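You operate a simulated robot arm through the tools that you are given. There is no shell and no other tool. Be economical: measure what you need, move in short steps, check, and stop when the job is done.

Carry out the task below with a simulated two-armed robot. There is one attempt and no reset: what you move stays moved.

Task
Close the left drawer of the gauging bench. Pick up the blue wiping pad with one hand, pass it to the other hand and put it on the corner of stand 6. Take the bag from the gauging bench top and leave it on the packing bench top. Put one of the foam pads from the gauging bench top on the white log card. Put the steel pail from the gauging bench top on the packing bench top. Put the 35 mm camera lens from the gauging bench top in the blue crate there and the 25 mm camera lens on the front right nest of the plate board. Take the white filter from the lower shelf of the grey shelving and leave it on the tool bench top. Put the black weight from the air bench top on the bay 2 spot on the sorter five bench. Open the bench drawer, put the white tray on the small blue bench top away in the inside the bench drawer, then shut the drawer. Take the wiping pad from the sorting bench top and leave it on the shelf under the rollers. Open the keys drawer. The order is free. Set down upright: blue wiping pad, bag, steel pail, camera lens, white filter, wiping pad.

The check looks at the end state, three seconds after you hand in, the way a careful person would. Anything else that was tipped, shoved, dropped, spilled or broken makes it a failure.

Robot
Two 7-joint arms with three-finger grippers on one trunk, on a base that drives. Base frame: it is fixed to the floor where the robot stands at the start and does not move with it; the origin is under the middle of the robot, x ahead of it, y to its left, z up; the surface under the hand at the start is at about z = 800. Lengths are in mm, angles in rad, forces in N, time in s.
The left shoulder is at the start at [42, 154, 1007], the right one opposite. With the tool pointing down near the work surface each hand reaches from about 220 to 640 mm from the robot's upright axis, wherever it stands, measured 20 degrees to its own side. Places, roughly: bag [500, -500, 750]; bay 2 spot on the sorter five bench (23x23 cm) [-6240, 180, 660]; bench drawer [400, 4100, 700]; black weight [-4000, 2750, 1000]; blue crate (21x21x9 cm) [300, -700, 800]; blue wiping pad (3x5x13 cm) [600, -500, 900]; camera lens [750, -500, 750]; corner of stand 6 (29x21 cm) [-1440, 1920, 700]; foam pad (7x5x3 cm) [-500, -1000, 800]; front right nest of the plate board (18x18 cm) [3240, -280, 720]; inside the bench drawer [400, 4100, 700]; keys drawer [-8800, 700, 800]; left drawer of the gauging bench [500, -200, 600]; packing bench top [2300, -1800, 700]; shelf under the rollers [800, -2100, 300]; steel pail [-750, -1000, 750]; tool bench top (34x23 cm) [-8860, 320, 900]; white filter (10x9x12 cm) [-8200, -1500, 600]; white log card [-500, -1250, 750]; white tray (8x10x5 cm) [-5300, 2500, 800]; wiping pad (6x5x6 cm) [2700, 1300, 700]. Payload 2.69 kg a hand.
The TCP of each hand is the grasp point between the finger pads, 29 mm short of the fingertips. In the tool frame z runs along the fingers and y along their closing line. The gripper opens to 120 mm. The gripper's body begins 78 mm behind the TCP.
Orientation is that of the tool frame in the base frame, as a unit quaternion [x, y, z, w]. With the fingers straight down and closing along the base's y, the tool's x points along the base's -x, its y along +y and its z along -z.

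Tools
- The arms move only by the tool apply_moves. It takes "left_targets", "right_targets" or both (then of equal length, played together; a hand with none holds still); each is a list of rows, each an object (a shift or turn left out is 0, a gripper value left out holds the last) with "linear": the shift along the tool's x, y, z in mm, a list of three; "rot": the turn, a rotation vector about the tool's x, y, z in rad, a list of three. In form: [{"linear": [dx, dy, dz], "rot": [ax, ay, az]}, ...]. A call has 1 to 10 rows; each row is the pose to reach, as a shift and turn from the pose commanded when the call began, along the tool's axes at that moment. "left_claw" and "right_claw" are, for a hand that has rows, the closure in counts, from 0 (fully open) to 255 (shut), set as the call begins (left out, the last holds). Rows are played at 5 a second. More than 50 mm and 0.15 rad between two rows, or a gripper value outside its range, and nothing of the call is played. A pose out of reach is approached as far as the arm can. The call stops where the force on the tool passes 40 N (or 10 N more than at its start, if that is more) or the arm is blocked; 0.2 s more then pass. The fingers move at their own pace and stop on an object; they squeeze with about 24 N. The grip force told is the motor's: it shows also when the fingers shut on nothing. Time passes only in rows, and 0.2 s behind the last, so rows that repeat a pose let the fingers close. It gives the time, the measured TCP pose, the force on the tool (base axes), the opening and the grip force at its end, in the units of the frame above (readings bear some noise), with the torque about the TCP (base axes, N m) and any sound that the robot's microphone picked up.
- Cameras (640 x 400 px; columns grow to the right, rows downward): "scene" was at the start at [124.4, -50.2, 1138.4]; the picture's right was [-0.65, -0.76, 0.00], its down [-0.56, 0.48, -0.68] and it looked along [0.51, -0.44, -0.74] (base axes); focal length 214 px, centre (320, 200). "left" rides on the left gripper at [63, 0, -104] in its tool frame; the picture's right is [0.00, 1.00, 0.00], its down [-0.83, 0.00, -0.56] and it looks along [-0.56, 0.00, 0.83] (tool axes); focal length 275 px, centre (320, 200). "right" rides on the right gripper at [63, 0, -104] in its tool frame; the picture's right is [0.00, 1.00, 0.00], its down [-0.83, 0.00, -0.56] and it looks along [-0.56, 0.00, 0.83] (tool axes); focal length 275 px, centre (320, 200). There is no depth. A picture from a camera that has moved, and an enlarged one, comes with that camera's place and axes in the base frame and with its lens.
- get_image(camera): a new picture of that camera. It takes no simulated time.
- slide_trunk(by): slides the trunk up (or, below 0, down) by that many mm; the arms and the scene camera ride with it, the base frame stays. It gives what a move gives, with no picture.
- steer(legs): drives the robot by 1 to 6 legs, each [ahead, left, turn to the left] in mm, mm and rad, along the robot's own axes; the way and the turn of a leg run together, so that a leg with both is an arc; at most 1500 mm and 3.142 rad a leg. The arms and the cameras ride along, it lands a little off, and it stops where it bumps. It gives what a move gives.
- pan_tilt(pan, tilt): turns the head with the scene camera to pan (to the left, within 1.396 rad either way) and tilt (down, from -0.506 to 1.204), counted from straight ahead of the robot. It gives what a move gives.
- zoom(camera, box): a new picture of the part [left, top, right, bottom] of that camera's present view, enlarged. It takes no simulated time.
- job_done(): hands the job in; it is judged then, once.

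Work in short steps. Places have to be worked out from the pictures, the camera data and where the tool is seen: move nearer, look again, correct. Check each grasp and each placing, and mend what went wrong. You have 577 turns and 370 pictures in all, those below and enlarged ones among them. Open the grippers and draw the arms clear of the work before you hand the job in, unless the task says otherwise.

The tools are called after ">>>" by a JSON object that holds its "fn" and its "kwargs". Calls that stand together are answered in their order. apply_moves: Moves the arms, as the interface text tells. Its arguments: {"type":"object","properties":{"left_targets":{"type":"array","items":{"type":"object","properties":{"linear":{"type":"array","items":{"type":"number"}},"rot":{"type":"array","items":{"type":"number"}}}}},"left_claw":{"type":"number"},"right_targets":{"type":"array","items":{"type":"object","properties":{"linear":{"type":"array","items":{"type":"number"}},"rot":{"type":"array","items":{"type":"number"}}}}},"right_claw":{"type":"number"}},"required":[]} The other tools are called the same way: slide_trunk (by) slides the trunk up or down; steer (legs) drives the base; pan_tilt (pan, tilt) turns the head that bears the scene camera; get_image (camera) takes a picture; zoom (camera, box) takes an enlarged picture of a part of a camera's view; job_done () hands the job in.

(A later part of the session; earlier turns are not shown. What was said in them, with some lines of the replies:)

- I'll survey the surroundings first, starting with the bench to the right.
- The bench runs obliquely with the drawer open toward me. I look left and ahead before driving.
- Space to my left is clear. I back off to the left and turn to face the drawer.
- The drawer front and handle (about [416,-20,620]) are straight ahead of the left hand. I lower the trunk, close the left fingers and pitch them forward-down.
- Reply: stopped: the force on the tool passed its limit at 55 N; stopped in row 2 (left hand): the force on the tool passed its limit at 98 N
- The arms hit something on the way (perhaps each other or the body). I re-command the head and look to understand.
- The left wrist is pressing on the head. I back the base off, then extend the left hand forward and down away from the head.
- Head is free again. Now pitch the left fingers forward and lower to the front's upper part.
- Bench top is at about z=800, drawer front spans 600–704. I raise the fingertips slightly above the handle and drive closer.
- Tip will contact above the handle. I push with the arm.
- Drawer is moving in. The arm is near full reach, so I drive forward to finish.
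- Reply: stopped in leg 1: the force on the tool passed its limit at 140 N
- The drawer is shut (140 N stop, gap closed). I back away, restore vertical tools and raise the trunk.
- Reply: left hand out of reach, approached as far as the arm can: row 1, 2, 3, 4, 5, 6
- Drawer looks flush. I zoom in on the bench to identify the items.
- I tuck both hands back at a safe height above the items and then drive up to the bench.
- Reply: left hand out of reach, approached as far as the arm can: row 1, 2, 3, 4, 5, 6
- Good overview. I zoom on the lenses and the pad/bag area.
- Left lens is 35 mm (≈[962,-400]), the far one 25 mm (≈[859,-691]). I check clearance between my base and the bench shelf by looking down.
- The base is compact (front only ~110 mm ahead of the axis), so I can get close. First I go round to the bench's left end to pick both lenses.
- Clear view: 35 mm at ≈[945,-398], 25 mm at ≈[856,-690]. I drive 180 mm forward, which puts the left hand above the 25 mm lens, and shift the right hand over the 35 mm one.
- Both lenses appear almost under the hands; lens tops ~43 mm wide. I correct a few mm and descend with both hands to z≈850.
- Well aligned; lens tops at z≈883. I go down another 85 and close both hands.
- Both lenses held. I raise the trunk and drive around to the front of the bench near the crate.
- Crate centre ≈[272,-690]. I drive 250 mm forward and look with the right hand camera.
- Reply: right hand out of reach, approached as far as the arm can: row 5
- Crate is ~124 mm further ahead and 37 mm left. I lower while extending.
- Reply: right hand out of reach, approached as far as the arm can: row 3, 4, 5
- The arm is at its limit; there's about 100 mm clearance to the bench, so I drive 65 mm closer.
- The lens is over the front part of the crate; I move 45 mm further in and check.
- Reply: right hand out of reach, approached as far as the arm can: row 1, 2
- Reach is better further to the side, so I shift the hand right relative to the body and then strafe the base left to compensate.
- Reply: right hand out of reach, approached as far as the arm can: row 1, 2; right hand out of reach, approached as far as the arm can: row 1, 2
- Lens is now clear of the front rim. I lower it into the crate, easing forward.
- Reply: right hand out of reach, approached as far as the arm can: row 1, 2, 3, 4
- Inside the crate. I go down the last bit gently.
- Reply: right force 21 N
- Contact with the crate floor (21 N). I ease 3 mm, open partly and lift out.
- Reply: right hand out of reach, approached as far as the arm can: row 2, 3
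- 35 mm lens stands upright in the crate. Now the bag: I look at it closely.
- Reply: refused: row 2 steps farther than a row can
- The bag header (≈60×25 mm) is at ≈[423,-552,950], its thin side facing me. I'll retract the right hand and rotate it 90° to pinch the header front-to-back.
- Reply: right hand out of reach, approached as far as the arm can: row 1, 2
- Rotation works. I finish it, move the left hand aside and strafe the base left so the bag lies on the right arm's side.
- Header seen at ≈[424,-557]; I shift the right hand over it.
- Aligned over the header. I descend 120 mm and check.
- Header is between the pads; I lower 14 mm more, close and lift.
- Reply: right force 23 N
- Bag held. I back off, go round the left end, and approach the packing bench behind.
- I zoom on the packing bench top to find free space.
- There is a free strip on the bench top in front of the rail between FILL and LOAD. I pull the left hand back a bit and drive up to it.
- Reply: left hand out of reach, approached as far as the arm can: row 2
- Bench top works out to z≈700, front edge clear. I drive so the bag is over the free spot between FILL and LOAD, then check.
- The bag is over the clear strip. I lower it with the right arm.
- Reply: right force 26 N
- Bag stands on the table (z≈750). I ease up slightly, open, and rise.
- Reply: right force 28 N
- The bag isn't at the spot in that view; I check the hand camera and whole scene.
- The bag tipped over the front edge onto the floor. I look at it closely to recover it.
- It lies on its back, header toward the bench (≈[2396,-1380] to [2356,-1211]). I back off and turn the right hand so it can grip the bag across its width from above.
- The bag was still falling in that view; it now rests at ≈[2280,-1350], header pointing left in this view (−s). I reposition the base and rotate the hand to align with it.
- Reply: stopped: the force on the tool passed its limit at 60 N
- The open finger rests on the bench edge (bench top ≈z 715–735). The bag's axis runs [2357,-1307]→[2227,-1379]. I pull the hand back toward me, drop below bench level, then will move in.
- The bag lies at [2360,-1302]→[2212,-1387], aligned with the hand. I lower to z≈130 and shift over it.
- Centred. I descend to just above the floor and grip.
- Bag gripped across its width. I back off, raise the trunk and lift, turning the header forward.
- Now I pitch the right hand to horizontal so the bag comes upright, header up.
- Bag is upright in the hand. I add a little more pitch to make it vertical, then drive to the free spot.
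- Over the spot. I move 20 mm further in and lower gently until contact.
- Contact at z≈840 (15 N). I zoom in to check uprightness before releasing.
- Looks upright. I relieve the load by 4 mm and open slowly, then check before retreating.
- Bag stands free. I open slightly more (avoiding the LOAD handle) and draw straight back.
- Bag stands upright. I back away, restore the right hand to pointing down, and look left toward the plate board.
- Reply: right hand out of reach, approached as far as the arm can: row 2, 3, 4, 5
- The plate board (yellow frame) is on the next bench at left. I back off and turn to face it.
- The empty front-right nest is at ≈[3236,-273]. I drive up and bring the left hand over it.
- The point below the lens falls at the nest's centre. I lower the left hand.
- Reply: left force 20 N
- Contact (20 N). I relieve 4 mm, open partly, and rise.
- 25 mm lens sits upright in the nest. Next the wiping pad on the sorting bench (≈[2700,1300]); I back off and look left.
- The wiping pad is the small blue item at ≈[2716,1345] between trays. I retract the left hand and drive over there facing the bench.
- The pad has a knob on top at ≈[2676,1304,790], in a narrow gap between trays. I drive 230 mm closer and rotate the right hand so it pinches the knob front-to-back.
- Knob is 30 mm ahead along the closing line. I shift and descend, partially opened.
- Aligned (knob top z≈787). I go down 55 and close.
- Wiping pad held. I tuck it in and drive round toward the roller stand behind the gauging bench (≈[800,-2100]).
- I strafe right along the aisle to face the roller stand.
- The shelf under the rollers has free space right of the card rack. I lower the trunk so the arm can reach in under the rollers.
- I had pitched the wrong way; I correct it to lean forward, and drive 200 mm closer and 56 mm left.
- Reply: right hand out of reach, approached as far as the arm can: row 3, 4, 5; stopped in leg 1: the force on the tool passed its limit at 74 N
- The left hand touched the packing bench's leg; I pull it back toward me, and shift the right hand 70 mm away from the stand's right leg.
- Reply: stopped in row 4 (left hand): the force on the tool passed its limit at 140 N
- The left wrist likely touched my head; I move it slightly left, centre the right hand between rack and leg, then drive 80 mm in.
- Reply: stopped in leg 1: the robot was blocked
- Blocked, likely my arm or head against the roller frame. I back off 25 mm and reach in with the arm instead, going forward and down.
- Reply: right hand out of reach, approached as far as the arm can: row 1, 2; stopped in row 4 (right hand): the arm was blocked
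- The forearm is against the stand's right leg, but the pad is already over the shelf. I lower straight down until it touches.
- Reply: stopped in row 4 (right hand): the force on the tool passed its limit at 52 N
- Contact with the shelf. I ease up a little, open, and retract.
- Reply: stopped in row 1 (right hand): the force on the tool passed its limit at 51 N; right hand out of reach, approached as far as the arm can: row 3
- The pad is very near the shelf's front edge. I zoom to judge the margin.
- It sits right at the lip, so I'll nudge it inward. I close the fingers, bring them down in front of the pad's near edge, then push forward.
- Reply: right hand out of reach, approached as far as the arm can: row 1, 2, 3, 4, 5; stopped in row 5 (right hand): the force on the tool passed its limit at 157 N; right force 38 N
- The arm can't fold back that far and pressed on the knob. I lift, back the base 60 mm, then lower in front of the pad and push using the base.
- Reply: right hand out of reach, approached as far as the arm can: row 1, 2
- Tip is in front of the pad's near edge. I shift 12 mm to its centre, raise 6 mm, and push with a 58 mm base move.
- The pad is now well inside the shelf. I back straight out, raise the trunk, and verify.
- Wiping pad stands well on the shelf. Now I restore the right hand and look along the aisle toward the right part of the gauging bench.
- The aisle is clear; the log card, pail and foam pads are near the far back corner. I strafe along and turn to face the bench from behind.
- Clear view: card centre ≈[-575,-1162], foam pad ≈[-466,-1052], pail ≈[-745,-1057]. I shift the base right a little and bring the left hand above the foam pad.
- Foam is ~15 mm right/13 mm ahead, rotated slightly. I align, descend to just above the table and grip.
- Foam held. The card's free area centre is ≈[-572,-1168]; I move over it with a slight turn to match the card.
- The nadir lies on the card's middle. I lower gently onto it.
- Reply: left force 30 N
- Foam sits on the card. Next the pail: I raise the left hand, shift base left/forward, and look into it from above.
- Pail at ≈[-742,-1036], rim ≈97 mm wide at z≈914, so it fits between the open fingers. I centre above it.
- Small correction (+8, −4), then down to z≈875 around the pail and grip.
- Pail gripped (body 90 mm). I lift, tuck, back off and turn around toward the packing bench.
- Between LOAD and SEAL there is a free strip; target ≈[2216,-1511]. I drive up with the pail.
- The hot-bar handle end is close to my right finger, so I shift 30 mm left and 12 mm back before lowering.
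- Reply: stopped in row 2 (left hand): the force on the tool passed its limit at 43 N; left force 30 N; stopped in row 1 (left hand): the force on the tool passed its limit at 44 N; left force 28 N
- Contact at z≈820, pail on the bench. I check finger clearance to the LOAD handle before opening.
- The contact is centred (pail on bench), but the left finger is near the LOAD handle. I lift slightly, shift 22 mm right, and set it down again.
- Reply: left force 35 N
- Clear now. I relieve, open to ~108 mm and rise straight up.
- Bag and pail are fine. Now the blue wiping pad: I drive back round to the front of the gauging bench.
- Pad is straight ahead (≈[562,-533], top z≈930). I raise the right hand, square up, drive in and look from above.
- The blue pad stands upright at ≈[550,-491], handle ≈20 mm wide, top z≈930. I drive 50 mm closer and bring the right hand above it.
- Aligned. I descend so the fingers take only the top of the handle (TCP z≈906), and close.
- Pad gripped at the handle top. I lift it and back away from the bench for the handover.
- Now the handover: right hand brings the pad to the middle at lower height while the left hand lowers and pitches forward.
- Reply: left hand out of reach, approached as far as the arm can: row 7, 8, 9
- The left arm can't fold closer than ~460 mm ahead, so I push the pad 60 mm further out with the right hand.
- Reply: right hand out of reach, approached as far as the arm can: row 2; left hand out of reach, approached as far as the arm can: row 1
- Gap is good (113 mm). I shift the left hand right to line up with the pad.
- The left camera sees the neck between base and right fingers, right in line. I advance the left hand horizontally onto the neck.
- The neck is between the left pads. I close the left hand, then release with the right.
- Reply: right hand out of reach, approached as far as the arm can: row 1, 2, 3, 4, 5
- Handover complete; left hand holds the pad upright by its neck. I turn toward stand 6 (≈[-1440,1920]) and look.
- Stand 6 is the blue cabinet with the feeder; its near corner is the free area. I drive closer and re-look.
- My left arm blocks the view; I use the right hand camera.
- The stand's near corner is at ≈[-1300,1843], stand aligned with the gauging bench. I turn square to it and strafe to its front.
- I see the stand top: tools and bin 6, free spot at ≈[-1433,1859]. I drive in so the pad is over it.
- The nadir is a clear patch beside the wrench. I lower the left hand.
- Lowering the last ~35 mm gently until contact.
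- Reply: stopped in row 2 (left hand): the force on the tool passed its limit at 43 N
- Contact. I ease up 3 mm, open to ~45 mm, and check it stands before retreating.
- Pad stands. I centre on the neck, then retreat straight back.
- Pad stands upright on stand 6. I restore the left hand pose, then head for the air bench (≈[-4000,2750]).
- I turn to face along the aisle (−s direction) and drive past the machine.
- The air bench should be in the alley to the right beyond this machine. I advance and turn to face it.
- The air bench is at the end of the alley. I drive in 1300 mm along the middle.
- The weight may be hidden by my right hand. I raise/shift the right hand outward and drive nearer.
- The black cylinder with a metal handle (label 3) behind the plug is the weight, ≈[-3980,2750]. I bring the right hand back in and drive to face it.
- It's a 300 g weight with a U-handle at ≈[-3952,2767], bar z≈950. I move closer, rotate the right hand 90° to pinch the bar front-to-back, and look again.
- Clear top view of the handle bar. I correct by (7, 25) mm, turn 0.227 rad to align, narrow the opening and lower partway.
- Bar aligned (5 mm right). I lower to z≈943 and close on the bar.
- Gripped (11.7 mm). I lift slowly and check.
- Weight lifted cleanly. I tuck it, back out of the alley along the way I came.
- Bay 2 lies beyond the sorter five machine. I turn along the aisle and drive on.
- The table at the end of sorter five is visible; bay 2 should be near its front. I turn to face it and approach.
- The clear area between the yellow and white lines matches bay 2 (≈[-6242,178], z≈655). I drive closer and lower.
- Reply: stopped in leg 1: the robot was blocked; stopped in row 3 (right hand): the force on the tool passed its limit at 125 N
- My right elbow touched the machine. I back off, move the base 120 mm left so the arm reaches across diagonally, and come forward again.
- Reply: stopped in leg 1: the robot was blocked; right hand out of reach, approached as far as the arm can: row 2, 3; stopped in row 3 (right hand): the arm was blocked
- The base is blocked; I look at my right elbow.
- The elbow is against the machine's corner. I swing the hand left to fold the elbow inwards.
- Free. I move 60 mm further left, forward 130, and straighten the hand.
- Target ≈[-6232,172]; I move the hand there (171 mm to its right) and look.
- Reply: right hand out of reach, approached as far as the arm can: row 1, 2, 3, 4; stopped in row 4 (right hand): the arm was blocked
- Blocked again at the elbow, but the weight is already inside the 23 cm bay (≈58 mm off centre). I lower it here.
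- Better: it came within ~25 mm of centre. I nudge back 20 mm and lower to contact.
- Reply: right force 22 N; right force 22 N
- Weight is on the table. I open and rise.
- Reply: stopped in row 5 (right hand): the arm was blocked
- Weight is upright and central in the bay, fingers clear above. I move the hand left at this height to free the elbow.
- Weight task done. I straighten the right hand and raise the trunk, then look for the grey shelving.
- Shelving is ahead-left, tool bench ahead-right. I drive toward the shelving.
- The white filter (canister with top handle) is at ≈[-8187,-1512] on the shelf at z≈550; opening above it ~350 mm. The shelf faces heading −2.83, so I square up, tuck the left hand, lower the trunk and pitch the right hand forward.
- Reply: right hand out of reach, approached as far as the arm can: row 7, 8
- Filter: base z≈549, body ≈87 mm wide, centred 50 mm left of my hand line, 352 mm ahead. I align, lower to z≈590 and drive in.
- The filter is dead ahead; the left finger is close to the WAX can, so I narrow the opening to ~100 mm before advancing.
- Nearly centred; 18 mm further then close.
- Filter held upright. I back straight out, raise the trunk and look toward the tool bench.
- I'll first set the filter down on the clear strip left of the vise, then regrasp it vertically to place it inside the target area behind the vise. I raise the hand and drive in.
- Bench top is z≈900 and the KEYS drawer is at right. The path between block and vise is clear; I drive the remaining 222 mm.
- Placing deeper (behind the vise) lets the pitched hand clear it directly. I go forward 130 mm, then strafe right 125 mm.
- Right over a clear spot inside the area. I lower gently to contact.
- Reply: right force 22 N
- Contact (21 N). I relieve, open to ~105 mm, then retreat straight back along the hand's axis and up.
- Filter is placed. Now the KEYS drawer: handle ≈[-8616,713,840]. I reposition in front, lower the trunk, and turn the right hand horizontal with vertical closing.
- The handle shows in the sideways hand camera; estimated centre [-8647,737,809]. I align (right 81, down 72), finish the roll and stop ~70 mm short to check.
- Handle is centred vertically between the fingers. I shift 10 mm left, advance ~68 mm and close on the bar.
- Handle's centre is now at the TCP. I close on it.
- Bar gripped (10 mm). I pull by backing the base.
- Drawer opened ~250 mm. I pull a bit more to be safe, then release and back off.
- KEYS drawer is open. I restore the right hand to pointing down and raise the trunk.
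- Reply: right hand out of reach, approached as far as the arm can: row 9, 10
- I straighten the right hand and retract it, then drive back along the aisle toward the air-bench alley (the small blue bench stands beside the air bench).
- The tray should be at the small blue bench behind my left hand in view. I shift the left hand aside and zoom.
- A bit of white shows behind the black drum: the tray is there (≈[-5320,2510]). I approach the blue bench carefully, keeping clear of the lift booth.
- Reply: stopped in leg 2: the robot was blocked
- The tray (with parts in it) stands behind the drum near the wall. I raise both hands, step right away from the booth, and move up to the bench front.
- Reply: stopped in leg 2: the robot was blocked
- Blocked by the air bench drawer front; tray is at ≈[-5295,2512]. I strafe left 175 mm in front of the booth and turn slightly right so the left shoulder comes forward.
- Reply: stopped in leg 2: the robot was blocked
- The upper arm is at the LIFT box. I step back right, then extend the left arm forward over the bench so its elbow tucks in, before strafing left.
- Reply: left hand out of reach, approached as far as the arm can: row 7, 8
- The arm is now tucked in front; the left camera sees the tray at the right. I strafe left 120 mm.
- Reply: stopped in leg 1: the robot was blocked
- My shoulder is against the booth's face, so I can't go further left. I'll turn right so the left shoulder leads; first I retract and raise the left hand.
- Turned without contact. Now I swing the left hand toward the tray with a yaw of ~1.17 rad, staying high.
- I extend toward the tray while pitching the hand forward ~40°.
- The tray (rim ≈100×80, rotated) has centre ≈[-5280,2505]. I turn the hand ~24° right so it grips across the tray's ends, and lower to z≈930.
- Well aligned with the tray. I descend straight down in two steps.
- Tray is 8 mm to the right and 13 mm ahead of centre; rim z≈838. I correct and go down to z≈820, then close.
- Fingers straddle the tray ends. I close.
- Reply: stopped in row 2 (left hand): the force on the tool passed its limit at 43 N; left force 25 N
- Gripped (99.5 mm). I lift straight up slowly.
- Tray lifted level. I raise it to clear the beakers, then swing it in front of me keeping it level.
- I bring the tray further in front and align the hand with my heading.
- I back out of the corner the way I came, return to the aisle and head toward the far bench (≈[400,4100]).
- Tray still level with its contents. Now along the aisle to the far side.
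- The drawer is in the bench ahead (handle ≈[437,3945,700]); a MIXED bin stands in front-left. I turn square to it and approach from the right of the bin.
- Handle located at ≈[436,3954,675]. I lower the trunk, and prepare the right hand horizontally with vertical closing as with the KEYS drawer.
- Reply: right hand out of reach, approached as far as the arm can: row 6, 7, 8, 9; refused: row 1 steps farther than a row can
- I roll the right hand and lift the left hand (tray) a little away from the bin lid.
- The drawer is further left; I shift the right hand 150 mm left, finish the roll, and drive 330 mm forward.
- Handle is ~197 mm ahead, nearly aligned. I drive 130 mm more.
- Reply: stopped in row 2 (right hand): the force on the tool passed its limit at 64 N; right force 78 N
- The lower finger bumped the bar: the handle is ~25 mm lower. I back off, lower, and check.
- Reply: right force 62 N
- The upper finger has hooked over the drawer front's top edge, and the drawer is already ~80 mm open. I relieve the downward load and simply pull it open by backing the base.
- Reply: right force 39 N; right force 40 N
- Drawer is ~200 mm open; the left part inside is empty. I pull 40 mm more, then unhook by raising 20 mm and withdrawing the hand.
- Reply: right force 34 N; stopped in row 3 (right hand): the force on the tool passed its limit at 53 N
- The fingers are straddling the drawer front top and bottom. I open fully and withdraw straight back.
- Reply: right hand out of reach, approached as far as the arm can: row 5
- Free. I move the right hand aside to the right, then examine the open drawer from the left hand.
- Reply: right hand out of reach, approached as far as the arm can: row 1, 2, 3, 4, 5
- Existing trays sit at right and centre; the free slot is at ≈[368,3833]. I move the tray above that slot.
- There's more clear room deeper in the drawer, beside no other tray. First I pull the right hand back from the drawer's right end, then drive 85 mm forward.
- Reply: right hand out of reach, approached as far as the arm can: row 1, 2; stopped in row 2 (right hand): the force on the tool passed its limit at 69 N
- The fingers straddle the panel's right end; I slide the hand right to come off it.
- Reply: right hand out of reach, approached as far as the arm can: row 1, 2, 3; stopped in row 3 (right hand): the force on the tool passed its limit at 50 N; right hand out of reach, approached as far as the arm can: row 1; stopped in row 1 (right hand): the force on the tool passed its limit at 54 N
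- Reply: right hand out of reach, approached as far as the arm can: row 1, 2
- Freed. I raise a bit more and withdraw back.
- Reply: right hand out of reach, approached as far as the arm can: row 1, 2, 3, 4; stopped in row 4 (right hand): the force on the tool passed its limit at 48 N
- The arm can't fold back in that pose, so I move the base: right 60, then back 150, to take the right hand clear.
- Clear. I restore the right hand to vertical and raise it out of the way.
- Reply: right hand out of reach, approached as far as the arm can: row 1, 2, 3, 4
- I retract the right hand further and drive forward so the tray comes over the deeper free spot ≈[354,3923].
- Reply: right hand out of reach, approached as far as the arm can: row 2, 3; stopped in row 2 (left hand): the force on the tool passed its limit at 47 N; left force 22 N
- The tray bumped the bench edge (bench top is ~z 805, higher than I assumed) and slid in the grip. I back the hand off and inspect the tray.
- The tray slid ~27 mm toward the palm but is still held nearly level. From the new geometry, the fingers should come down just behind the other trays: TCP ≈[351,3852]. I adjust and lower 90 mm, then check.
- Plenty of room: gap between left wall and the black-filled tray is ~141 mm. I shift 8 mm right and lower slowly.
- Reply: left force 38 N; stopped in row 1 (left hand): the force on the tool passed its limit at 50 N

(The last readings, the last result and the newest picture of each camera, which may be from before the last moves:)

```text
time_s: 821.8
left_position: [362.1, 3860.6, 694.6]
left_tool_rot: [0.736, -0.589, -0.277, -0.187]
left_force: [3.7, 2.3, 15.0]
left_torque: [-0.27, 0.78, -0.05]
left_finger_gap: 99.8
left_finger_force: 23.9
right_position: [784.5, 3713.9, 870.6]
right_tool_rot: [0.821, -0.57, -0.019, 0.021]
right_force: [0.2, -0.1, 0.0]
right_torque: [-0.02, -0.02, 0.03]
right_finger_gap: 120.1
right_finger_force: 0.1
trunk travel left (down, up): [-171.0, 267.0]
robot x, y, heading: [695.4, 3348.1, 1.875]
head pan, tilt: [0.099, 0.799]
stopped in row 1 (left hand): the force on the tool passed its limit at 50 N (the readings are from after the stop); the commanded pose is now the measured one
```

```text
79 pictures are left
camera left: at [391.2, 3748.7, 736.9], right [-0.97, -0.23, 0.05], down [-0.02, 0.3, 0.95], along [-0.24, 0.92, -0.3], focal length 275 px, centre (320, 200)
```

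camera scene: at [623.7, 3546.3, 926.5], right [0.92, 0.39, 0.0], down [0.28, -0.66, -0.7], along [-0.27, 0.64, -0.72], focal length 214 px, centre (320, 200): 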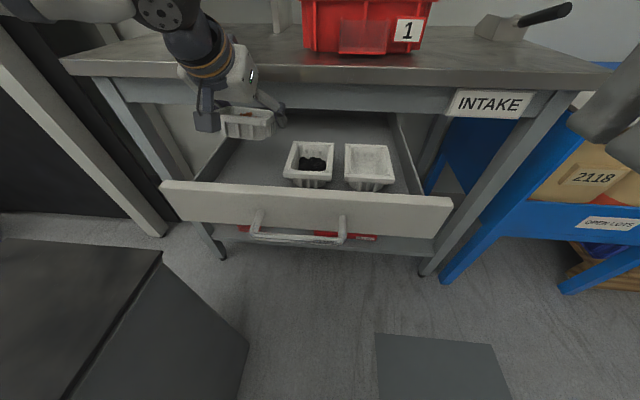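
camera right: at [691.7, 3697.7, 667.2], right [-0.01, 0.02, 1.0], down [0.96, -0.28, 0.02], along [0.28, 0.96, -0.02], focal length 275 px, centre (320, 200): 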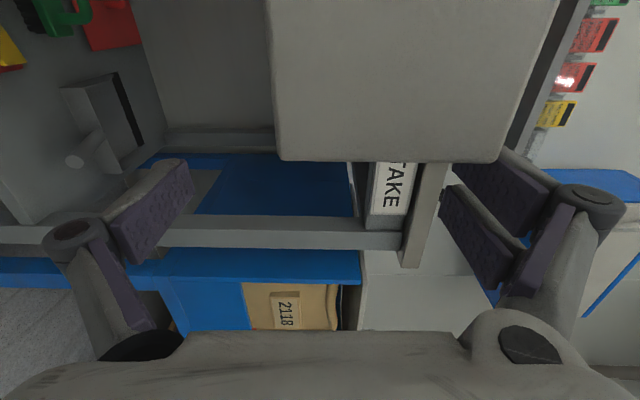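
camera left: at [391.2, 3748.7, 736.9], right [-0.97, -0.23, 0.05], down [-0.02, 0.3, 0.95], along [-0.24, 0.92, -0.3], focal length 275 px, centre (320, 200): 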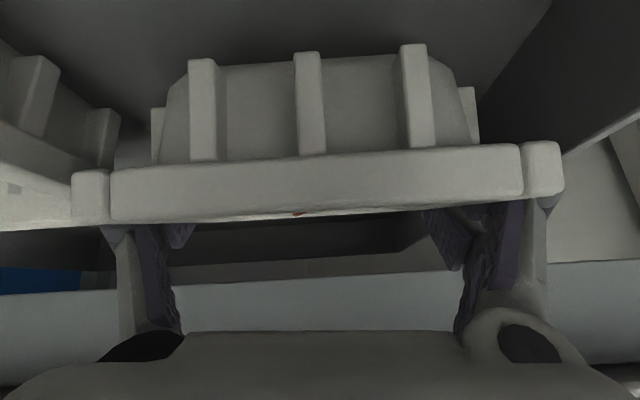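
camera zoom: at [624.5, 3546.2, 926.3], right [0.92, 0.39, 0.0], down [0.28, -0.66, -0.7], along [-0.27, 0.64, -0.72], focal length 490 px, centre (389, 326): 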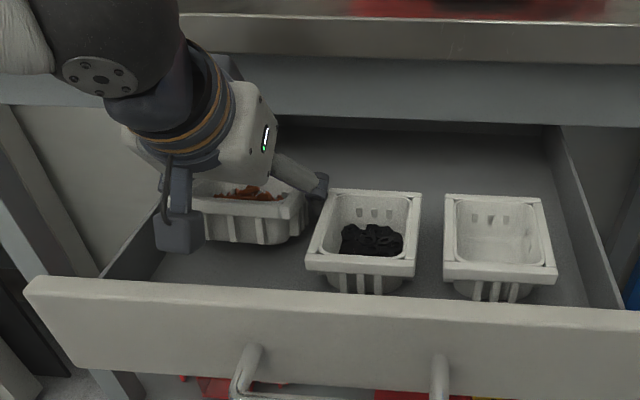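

The tray is down in the drawer. I open slightly and withdraw along the hand's axis.

>>> {"fn": "apply_moves", "kwargs": {"left_targets": [{"linear": [-2, 0, -2]}, {"linear": [-2, 0, -2]}]}}

>>> {"fn": "apply_moves", "kwargs": {"left_targets": [{}, {}, {}], "left_claw": 18}}

>>> {"fn": "zoom", "kwargs": {"camera": "scene", "box": [150, 70, 430, 220]}}

```text
time_s: 822.4
left_position: [362.9, 3858.5, 695.8]
left_tool_rot: [0.738, -0.589, -0.273, -0.184]
left_force: [9.8, 3.2, 4.2]
left_torque: [-0.07, 0.27, 0.16]
left_finger_gap: 99.5
left_finger_force: 23.6
right_position: [783.7, 3714.1, 870.4]
right_tool_rot: [0.822, -0.569, -0.02, 0.02]
right_force: [0.1, -0.1, -0.1]
right_torque: [0.0, 0.02, -0.02]
right_finger_gap: 120.0
right_finger_force: 0.0
trunk travel left (down, up): [-171.0, 267.0]
robot x, y, heading: [694.2, 3350.2, 1.875]
head pan, tilt: [0.099, 0.799]
```

```text
time_s: 823.2
left_position: [362.6, 3858.6, 694.7]
left_tool_rot: [0.738, -0.588, -0.273, -0.184]
left_force: [17.0, 4.5, -2.7]
left_torque: [0.1, 0.02, 0.35]
left_finger_gap: 99.9
left_finger_force: 0.0
right_position: [783.5, 3713.8, 871.0]
right_tool_rot: [0.821, -0.57, -0.02, 0.021]
right_force: [0.4, -1.1, -0.2]
right_torque: [-0.02, 0.01, 0.02]
right_finger_gap: 119.9
right_finger_force: 0.0
trunk travel left (down, up): [-171.0, 267.0]
robot x, y, heading: [691.0, 3348.1, 1.875]
head pan, tilt: [0.099, 0.799]
```

```text
2.29 times, centred on (290, 145) of scene
camera zoom: at [625.0, 3546.6, 926.5], right [0.92, 0.39, 0.0], down [0.28, -0.66, -0.7], along [-0.27, 0.64, -0.72], focal length 490 px, centre (389, 326)
```

zoom: 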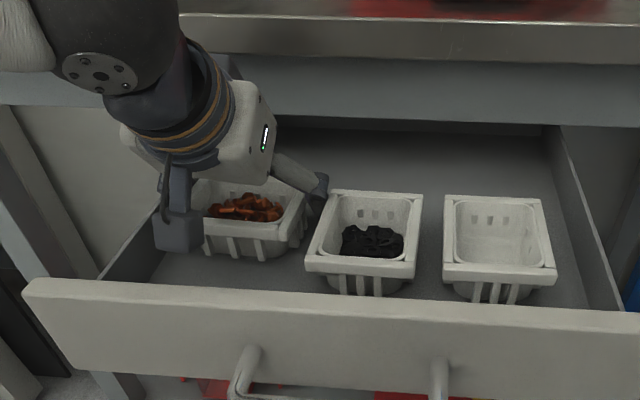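

The tray has settled flat, released (left finger just touches the drawer wall). I shift slightly right and withdraw.

>>> {"fn": "apply_moves", "kwargs": {"left_targets": [{"linear": [0, -4, 0]}, {"linear": [0, -4, -25]}, {"linear": [0, -4, -60]}, {"linear": [0, -4, -100]}, {"linear": [-10, -4, -140]}]}}

>>> {"fn": "get_image", "kwargs": {"camera": "scene"}}

```text
time_s: 824.4
left_position: [387.9, 3782.3, 810.8]
left_tool_rot: [0.739, -0.588, -0.274, -0.183]
left_force: [-0.5, -0.5, 1.5]
left_torque: [-0.01, 0.01, 0.02]
left_finger_gap: 111.8
left_finger_force: 0.1
right_position: [783.7, 3714.0, 870.8]
right_tool_rot: [0.822, -0.569, -0.019, 0.021]
right_force: [0.2, -0.4, -0.5]
right_torque: [0.07, 0.02, 0.04]
right_finger_gap: 120.0
right_finger_force: 0.0
trunk travel left (down, up): [-171.0, 267.0]
robot x, y, heading: [693.7, 3348.0, 1.876]
head pan, tilt: [0.099, 0.799]
```

```text
77 pictures are left
camera scene: at [623.9, 3546.1, 926.6], right [0.92, 0.39, 0.0], down [0.28, -0.66, -0.7], along [-0.27, 0.64, -0.72], focal length 214 px, centre (320, 200)
```

scene: 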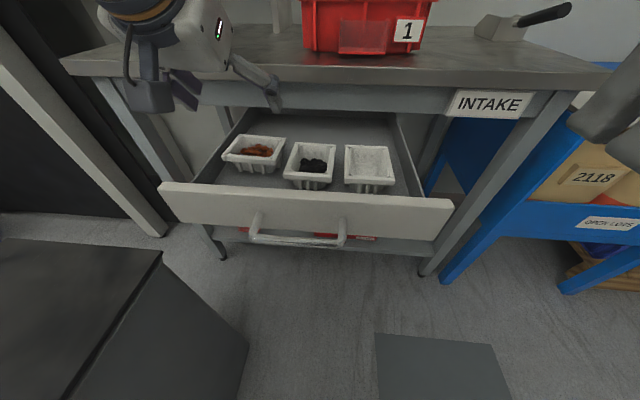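

>>> {"fn": "zoom", "kwargs": {"camera": "scene", "box": [170, 100, 430, 240]}}

```text
2.46 times, centred on (300, 170) of scene
camera zoom: at [623.9, 3546.1, 926.6], right [0.92, 0.39, 0.0], down [0.28, -0.66, -0.7], along [-0.27, 0.64, -0.72], focal length 528 px, centre (369, 274)
```

zoom: 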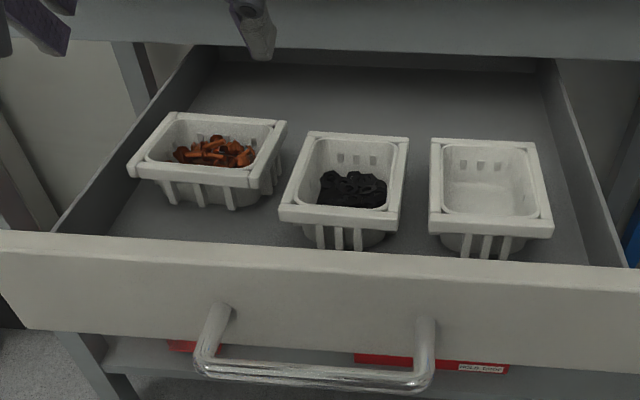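

All parts are inside. Now I close the drawer: back the base, bring the left hand (closed) in front of the panel above the handle; also lift the right hand clear.

>>> {"fn": "steer", "kwargs": {"legs": [[-160, 0, 0]]}}

>>> {"fn": "apply_moves", "kwargs": {"left_targets": [{"linear": [0, -35, 0]}, {"linear": [0, -70, 0]}, {"linear": [12, -105, 16]}, {"linear": [30, -106, 39]}, {"linear": [43, -107, 56]}], "right_targets": [{"linear": [0, -20, -30]}, {"linear": [0, -40, -60]}, {"linear": [0, -60, -90]}, {"linear": [0, -60, -110]}, {"linear": [0, -60, -110]}], "left_claw": 255}}

>>> {"fn": "get_image", "kwargs": {"camera": "left"}}

>>> {"fn": "get_image", "kwargs": {"camera": "scene"}}

```text
time_s: 825.8
left_position: [436.1, 3636.4, 810.7]
left_tool_rot: [0.738, -0.588, -0.274, -0.184]
left_force: [0.2, 0.7, -0.9]
left_torque: [0.0, 0.04, -0.04]
left_finger_gap: 111.5
left_finger_force: 0.1
right_position: [829.9, 3565.5, 871.8]
right_tool_rot: [0.821, -0.57, -0.019, 0.02]
right_force: [0.1, -0.2, 0.1]
right_torque: [0.01, 0.01, 0.01]
right_finger_gap: 120.1
right_finger_force: 0.2
trunk travel left (down, up): [-171.0, 267.0]
robot x, y, heading: [736.9, 3198.9, 1.878]
head pan, tilt: [0.099, 0.799]
```

```text
time_s: 827.0
left_position: [535.2, 3664.3, 733.7]
left_tool_rot: [0.738, -0.588, -0.274, -0.184]
left_force: [0.5, 0.4, -0.3]
left_torque: [-0.02, 0.01, 0.01]
left_finger_gap: 0.0
left_finger_force: 24.1
right_position: [834.7, 3574.5, 868.3]
right_tool_rot: [0.821, -0.57, -0.02, 0.02]
right_force: [0.0, -0.1, -0.4]
right_torque: [-0.04, -0.04, 0.01]
right_finger_gap: 119.8
right_finger_force: 0.1
right hand out of reach, approached as far as the arm can: row 1, 2, 3, 4, 5
trunk travel left (down, up): [-171.0, 267.0]
robot x, y, heading: [738.8, 3200.2, 1.875]
head pan, tilt: [0.099, 0.799]
```

```text
75 pictures are left
camera left: at [563.9, 3552.8, 776.5], right [-0.97, -0.24, 0.05], down [-0.02, 0.31, 0.95], along [-0.24, 0.92, -0.31], focal length 275 px, centre (320, 200)
```

left: 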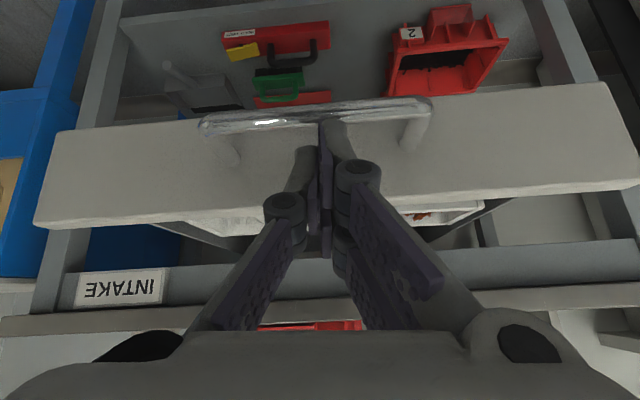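

```text
74 pictures are left
camera scene: at [670.7, 3397.7, 926.5], right [0.92, 0.39, 0.0], down [0.28, -0.66, -0.7], along [-0.27, 0.64, -0.72], focal length 214 px, centre (320, 200)
```

scene: 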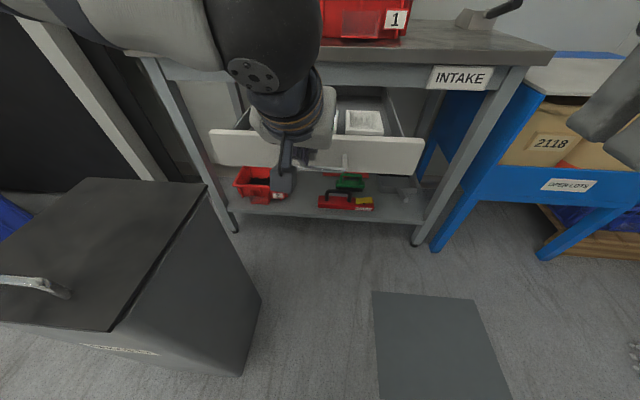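

Fingertips are in front of the panel above the handle. I push the drawer closed by driving forward in steps.

>>> {"fn": "steer", "kwargs": {"legs": [[120, 0, 0]]}}

>>> {"fn": "steer", "kwargs": {"legs": [[100, 0, 0]]}}

>>> {"fn": "get_image", "kwargs": {"camera": "left"}}

>>> {"fn": "get_image", "kwargs": {"camera": "scene"}}

```text
time_s: 828.3
left_position: [499.0, 3777.2, 732.5]
left_tool_rot: [0.738, -0.589, -0.273, -0.183]
left_force: [0.1, 0.0, 0.1]
left_torque: [0.0, 0.03, -0.03]
left_finger_gap: 0.1
left_finger_force: 24.7
right_position: [798.4, 3688.8, 867.3]
right_tool_rot: [0.822, -0.569, -0.02, 0.02]
right_force: [-0.9, -0.3, -0.1]
right_torque: [0.01, 0.0, -0.01]
right_finger_gap: 119.8
right_finger_force: 0.1
trunk travel left (down, up): [-171.0, 267.0]
robot x, y, heading: [705.6, 3311.4, 1.874]
head pan, tilt: [0.099, 0.799]
```

```text
time_s: 829.4
left_position: [467.7, 3871.1, 733.3]
left_tool_rot: [0.739, -0.588, -0.273, -0.183]
left_force: [0.0, -0.2, 0.1]
left_torque: [0.0, -0.03, -0.01]
left_finger_gap: 0.1
left_finger_force: 23.8
right_position: [768.4, 3783.0, 869.3]
right_tool_rot: [0.822, -0.568, -0.02, 0.021]
right_force: [-0.1, 0.0, -0.3]
right_torque: [0.0, -0.01, 0.03]
right_finger_gap: 120.1
right_finger_force: 0.1
trunk travel left (down, up): [-171.0, 267.0]
robot x, y, heading: [673.2, 3409.1, 1.873]
head pan, tilt: [0.099, 0.799]
```

```text
73 pictures are left
camera left: at [497.7, 3760.4, 776.4], right [-0.97, -0.24, 0.05], down [-0.02, 0.31, 0.95], along [-0.24, 0.92, -0.31], focal length 275 px, centre (320, 200)
```

left: 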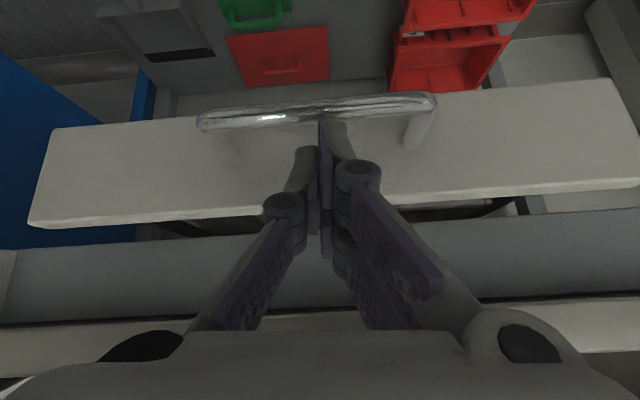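

```text
72 pictures are left
camera scene: at [604.9, 3605.6, 926.4], right [0.92, 0.39, 0.0], down [0.28, -0.66, -0.7], along [-0.27, 0.64, -0.72], focal length 214 px, centre (320, 200)
```

scene: 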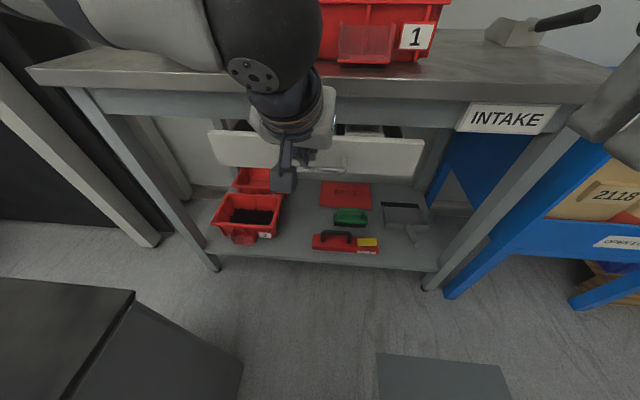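

Nearly closed. I push the remaining distance gently.

>>> {"fn": "steer", "kwargs": {"legs": [[40, 0, 0]]}}

>>> {"fn": "steer", "kwargs": {"legs": [[30, 0, 0]]}}

>>> {"fn": "get_image", "kwargs": {"camera": "left"}}

```text
time_s: 830.3
left_position: [456.6, 3908.9, 732.4]
left_tool_rot: [0.739, -0.588, -0.274, -0.183]
left_force: [-0.4, -0.4, -0.3]
left_torque: [0.0, 0.0, -0.03]
left_finger_gap: 0.0
left_finger_force: 24.3
right_position: [756.0, 3820.5, 867.4]
right_tool_rot: [0.822, -0.569, -0.019, 0.021]
right_force: [0.2, 0.5, 0.2]
right_torque: [0.01, 0.0, 0.0]
right_finger_gap: 119.9
right_finger_force: 0.1
trunk travel left (down, up): [-171.0, 267.0]
robot x, y, heading: [668.4, 3446.6, 1.876]
head pan, tilt: [0.099, 0.799]
```

```text
time_s: 831.1
left_position: [455.4, 3916.5, 736.7]
left_tool_rot: [0.738, -0.589, -0.273, -0.183]
left_force: [0.9, -15.5, 9.7]
left_torque: [0.1, 0.09, 0.14]
left_finger_gap: 0.1
left_finger_force: 24.0
right_position: [750.6, 3832.1, 868.2]
right_tool_rot: [0.822, -0.569, -0.021, 0.02]
right_force: [0.3, -0.2, -0.6]
right_torque: [0.0, 0.0, 0.01]
right_finger_gap: 119.9
right_finger_force: 0.0
trunk travel left (down, up): [-171.0, 267.0]
robot x, y, heading: [656.0, 3455.1, 1.876]
head pan, tilt: [0.099, 0.799]
stopped in leg 1: the force on the tool passed its limit at 81 N (the readings are from after the stop); the commanded pose is now the measured one
```

```text
71 pictures are left
camera left: at [483.9, 3806.0, 779.4], right [-0.97, -0.24, 0.05], down [-0.02, 0.31, 0.95], along [-0.24, 0.92, -0.31], focal length 275 px, centre (320, 200)
```

left: 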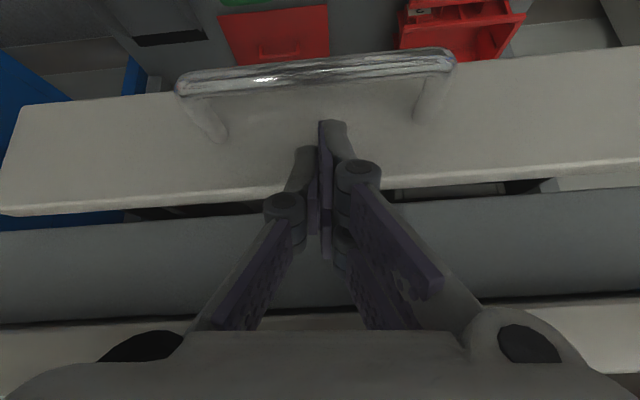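

>>> {"fn": "apply_moves", "kwargs": {"left_targets": [{"linear": [0, 0, -25]}, {"linear": [-20, 0, -55]}, {"linear": [-40, 10, -85]}]}}

>>> {"fn": "steer", "kwargs": {"legs": [[-300, 0, 0]]}}

>>> {"fn": "get_image", "kwargs": {"camera": "scene"}}

>>> {"fn": "zoom", "kwargs": {"camera": "scene", "box": [180, 40, 480, 200]}}

```text
time_s: 831.9
left_position: [455.2, 3896.4, 826.9]
left_tool_rot: [0.739, -0.588, -0.272, -0.183]
left_force: [-0.5, -0.7, -0.1]
left_torque: [0.02, -0.01, -0.03]
left_finger_gap: 0.0
left_finger_force: 23.8
right_position: [751.9, 3833.0, 867.4]
right_tool_rot: [0.822, -0.569, -0.02, 0.02]
right_force: [0.5, -0.4, 0.1]
right_torque: [-0.01, 0.01, -0.02]
right_finger_gap: 120.0
right_finger_force: 0.1
trunk travel left (down, up): [-171.0, 267.0]
robot x, y, heading: [661.0, 3457.9, 1.877]
head pan, tilt: [0.099, 0.799]
```

```text
time_s: 833.9
left_position: [543.6, 3615.0, 826.4]
left_tool_rot: [0.739, -0.588, -0.273, -0.184]
left_force: [0.6, 0.0, 0.6]
left_torque: [-0.01, -0.02, 0.02]
left_finger_gap: 0.0
left_finger_force: 24.6
right_position: [840.4, 3553.0, 868.0]
right_tool_rot: [0.822, -0.568, -0.021, 0.02]
right_force: [-0.2, 0.1, -0.4]
right_torque: [0.0, -0.01, -0.01]
right_finger_gap: 119.9
right_finger_force: 0.0
trunk travel left (down, up): [-171.0, 267.0]
robot x, y, heading: [746.0, 3176.4, 1.877]
head pan, tilt: [0.099, 0.799]
```

```text
70 pictures are left
camera scene: at [677.7, 3374.4, 926.6], right [0.92, 0.4, 0.0], down [0.28, -0.66, -0.7], along [-0.28, 0.64, -0.72], focal length 214 px, centre (320, 200)
```

scene: 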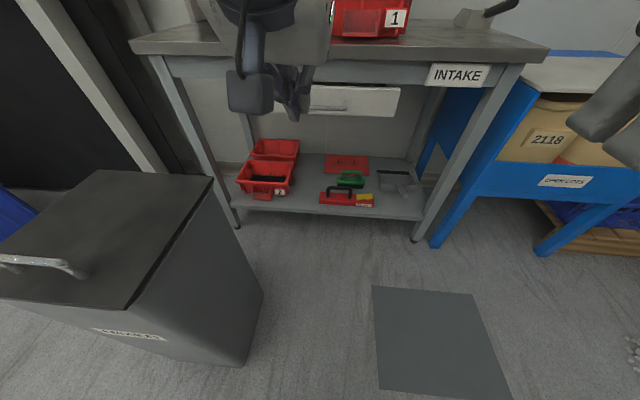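

```text
2.13 times, centred on (330, 120) of scene
camera zoom: at [677.7, 3374.4, 926.6], right [0.92, 0.4, 0.0], down [0.28, -0.66, -0.7], along [-0.28, 0.64, -0.72], focal length 458 px, centre (299, 371)
```

zoom: 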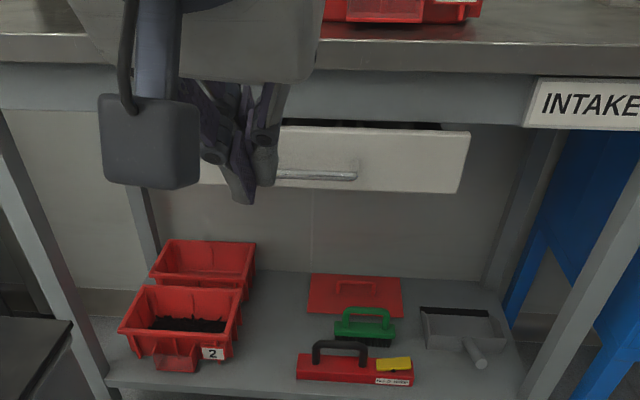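

The drawer panel is back in its original closed position (moved in ~236 mm, hard stop). I open the left gripper, back away from the bench, and take one last look.

>>> {"fn": "steer", "kwargs": {"legs": [[-250, 0, 0]]}}

>>> {"fn": "apply_moves", "kwargs": {"left_targets": [{}, {}, {}], "left_claw": 0, "right_targets": [{}, {}, {}], "right_claw": 0}}

>>> {"fn": "pan_tilt", "kwargs": {"pan": 0.1, "tilt": 0.45}}

>>> {"fn": "get_image", "kwargs": {"camera": "scene"}}

```text
time_s: 835.8
left_position: [621.3, 3377.2, 826.4]
left_tool_rot: [0.738, -0.59, -0.272, -0.183]
left_force: [-0.2, -0.3, 0.0]
left_torque: [0.04, 0.01, 0.01]
left_finger_gap: 0.0
left_finger_force: 23.5
right_position: [916.6, 3311.5, 867.3]
right_tool_rot: [0.821, -0.57, -0.02, 0.021]
right_force: [-0.2, -0.3, -0.9]
right_torque: [0.01, 0.01, 0.03]
right_finger_gap: 120.2
right_finger_force: 0.2
trunk travel left (down, up): [-171.0, 267.0]
robot x, y, heading: [823.0, 2937.8, 1.869]
head pan, tilt: [0.099, 0.799]
```

```text
time_s: 836.5
left_position: [620.5, 3377.2, 826.2]
left_tool_rot: [0.738, -0.59, -0.272, -0.183]
left_force: [0.5, 0.3, 0.2]
left_torque: [-0.01, -0.03, -0.03]
left_finger_gap: 119.8
left_finger_force: 0.1
right_position: [917.4, 3313.1, 867.7]
right_tool_rot: [0.82, -0.571, -0.019, 0.02]
right_force: [-0.2, -0.7, 0.2]
right_torque: [0.0, 0.01, 0.0]
right_finger_gap: 119.7
right_finger_force: 0.2
trunk travel left (down, up): [-171.0, 267.0]
robot x, y, heading: [824.4, 2936.3, 1.872]
head pan, tilt: [0.099, 0.799]
```

```text
time_s: 837.4
left_position: [621.0, 3376.9, 826.0]
left_tool_rot: [0.738, -0.59, -0.272, -0.183]
left_force: [-0.7, -0.9, 0.1]
left_torque: [-0.03, -0.04, 0.01]
left_finger_gap: 120.2
left_finger_force: 0.0
right_position: [917.3, 3311.4, 868.5]
right_tool_rot: [0.821, -0.571, -0.019, 0.02]
right_force: [0.4, 0.0, 0.3]
right_torque: [0.0, 0.0, -0.03]
right_finger_gap: 120.2
right_finger_force: 0.1
trunk travel left (down, up): [-171.0, 267.0]
robot x, y, heading: [822.0, 2939.5, 1.873]
head pan, tilt: [0.099, 0.45]
```

```text
68 pictures are left
camera scene: at [749.7, 3145.4, 956.9], right [0.92, 0.39, 0.0], down [0.17, -0.4, -0.9], along [-0.35, 0.83, -0.44], focal length 214 px, centre (320, 200)
```

scene: 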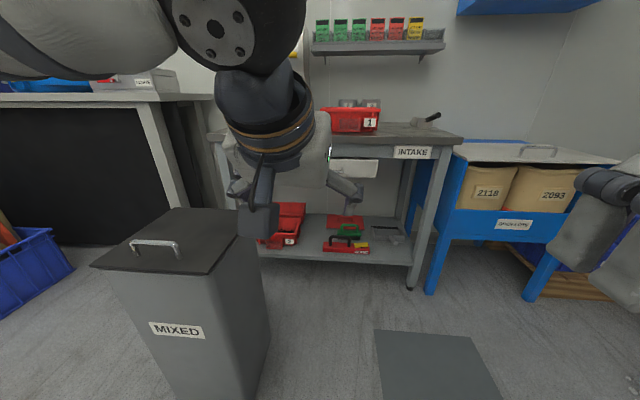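

>>> {"fn": "zoom", "kwargs": {"camera": "scene", "box": [300, 110, 480, 220]}}

```text
3.56 times, centred on (390, 165) of scene
camera zoom: at [749.7, 3145.4, 956.9], right [0.92, 0.39, 0.0], down [0.17, -0.4, -0.9], along [-0.35, 0.83, -0.44], focal length 763 px, centre (71, 324)
```

zoom: 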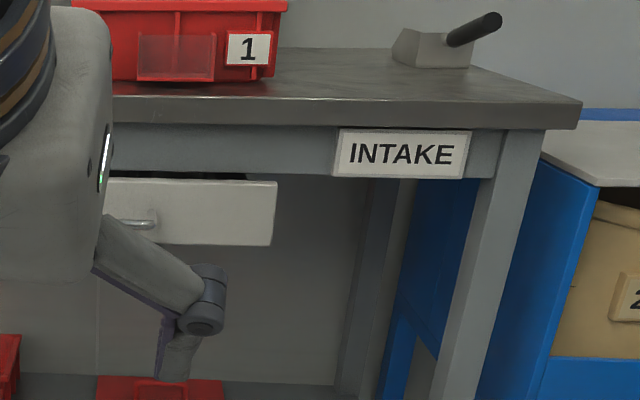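

The gap strip above the panel matches the original closed view, both grippers are open and clear. Everything on the list is in place, so I hand in.

>>> {"fn": "job_done", "kwargs": {}}

```text
The job is handed in.
```

The job is handed in. Every step was carried out, but three things went wrong on the way:

- **Bag:** it fell off the packing bench to the floor when I first set it down. I picked it up and it now stands upright on the packing bench top.
- **White tray:** it bumped the bench edge and slid in the grip. It is now in the bench drawer with its contents still in it.
- **Bench drawer:** I judged it shut from a hard stop at 81 N and a match with my estimate of its starting position. I did not make a second push to confirm.
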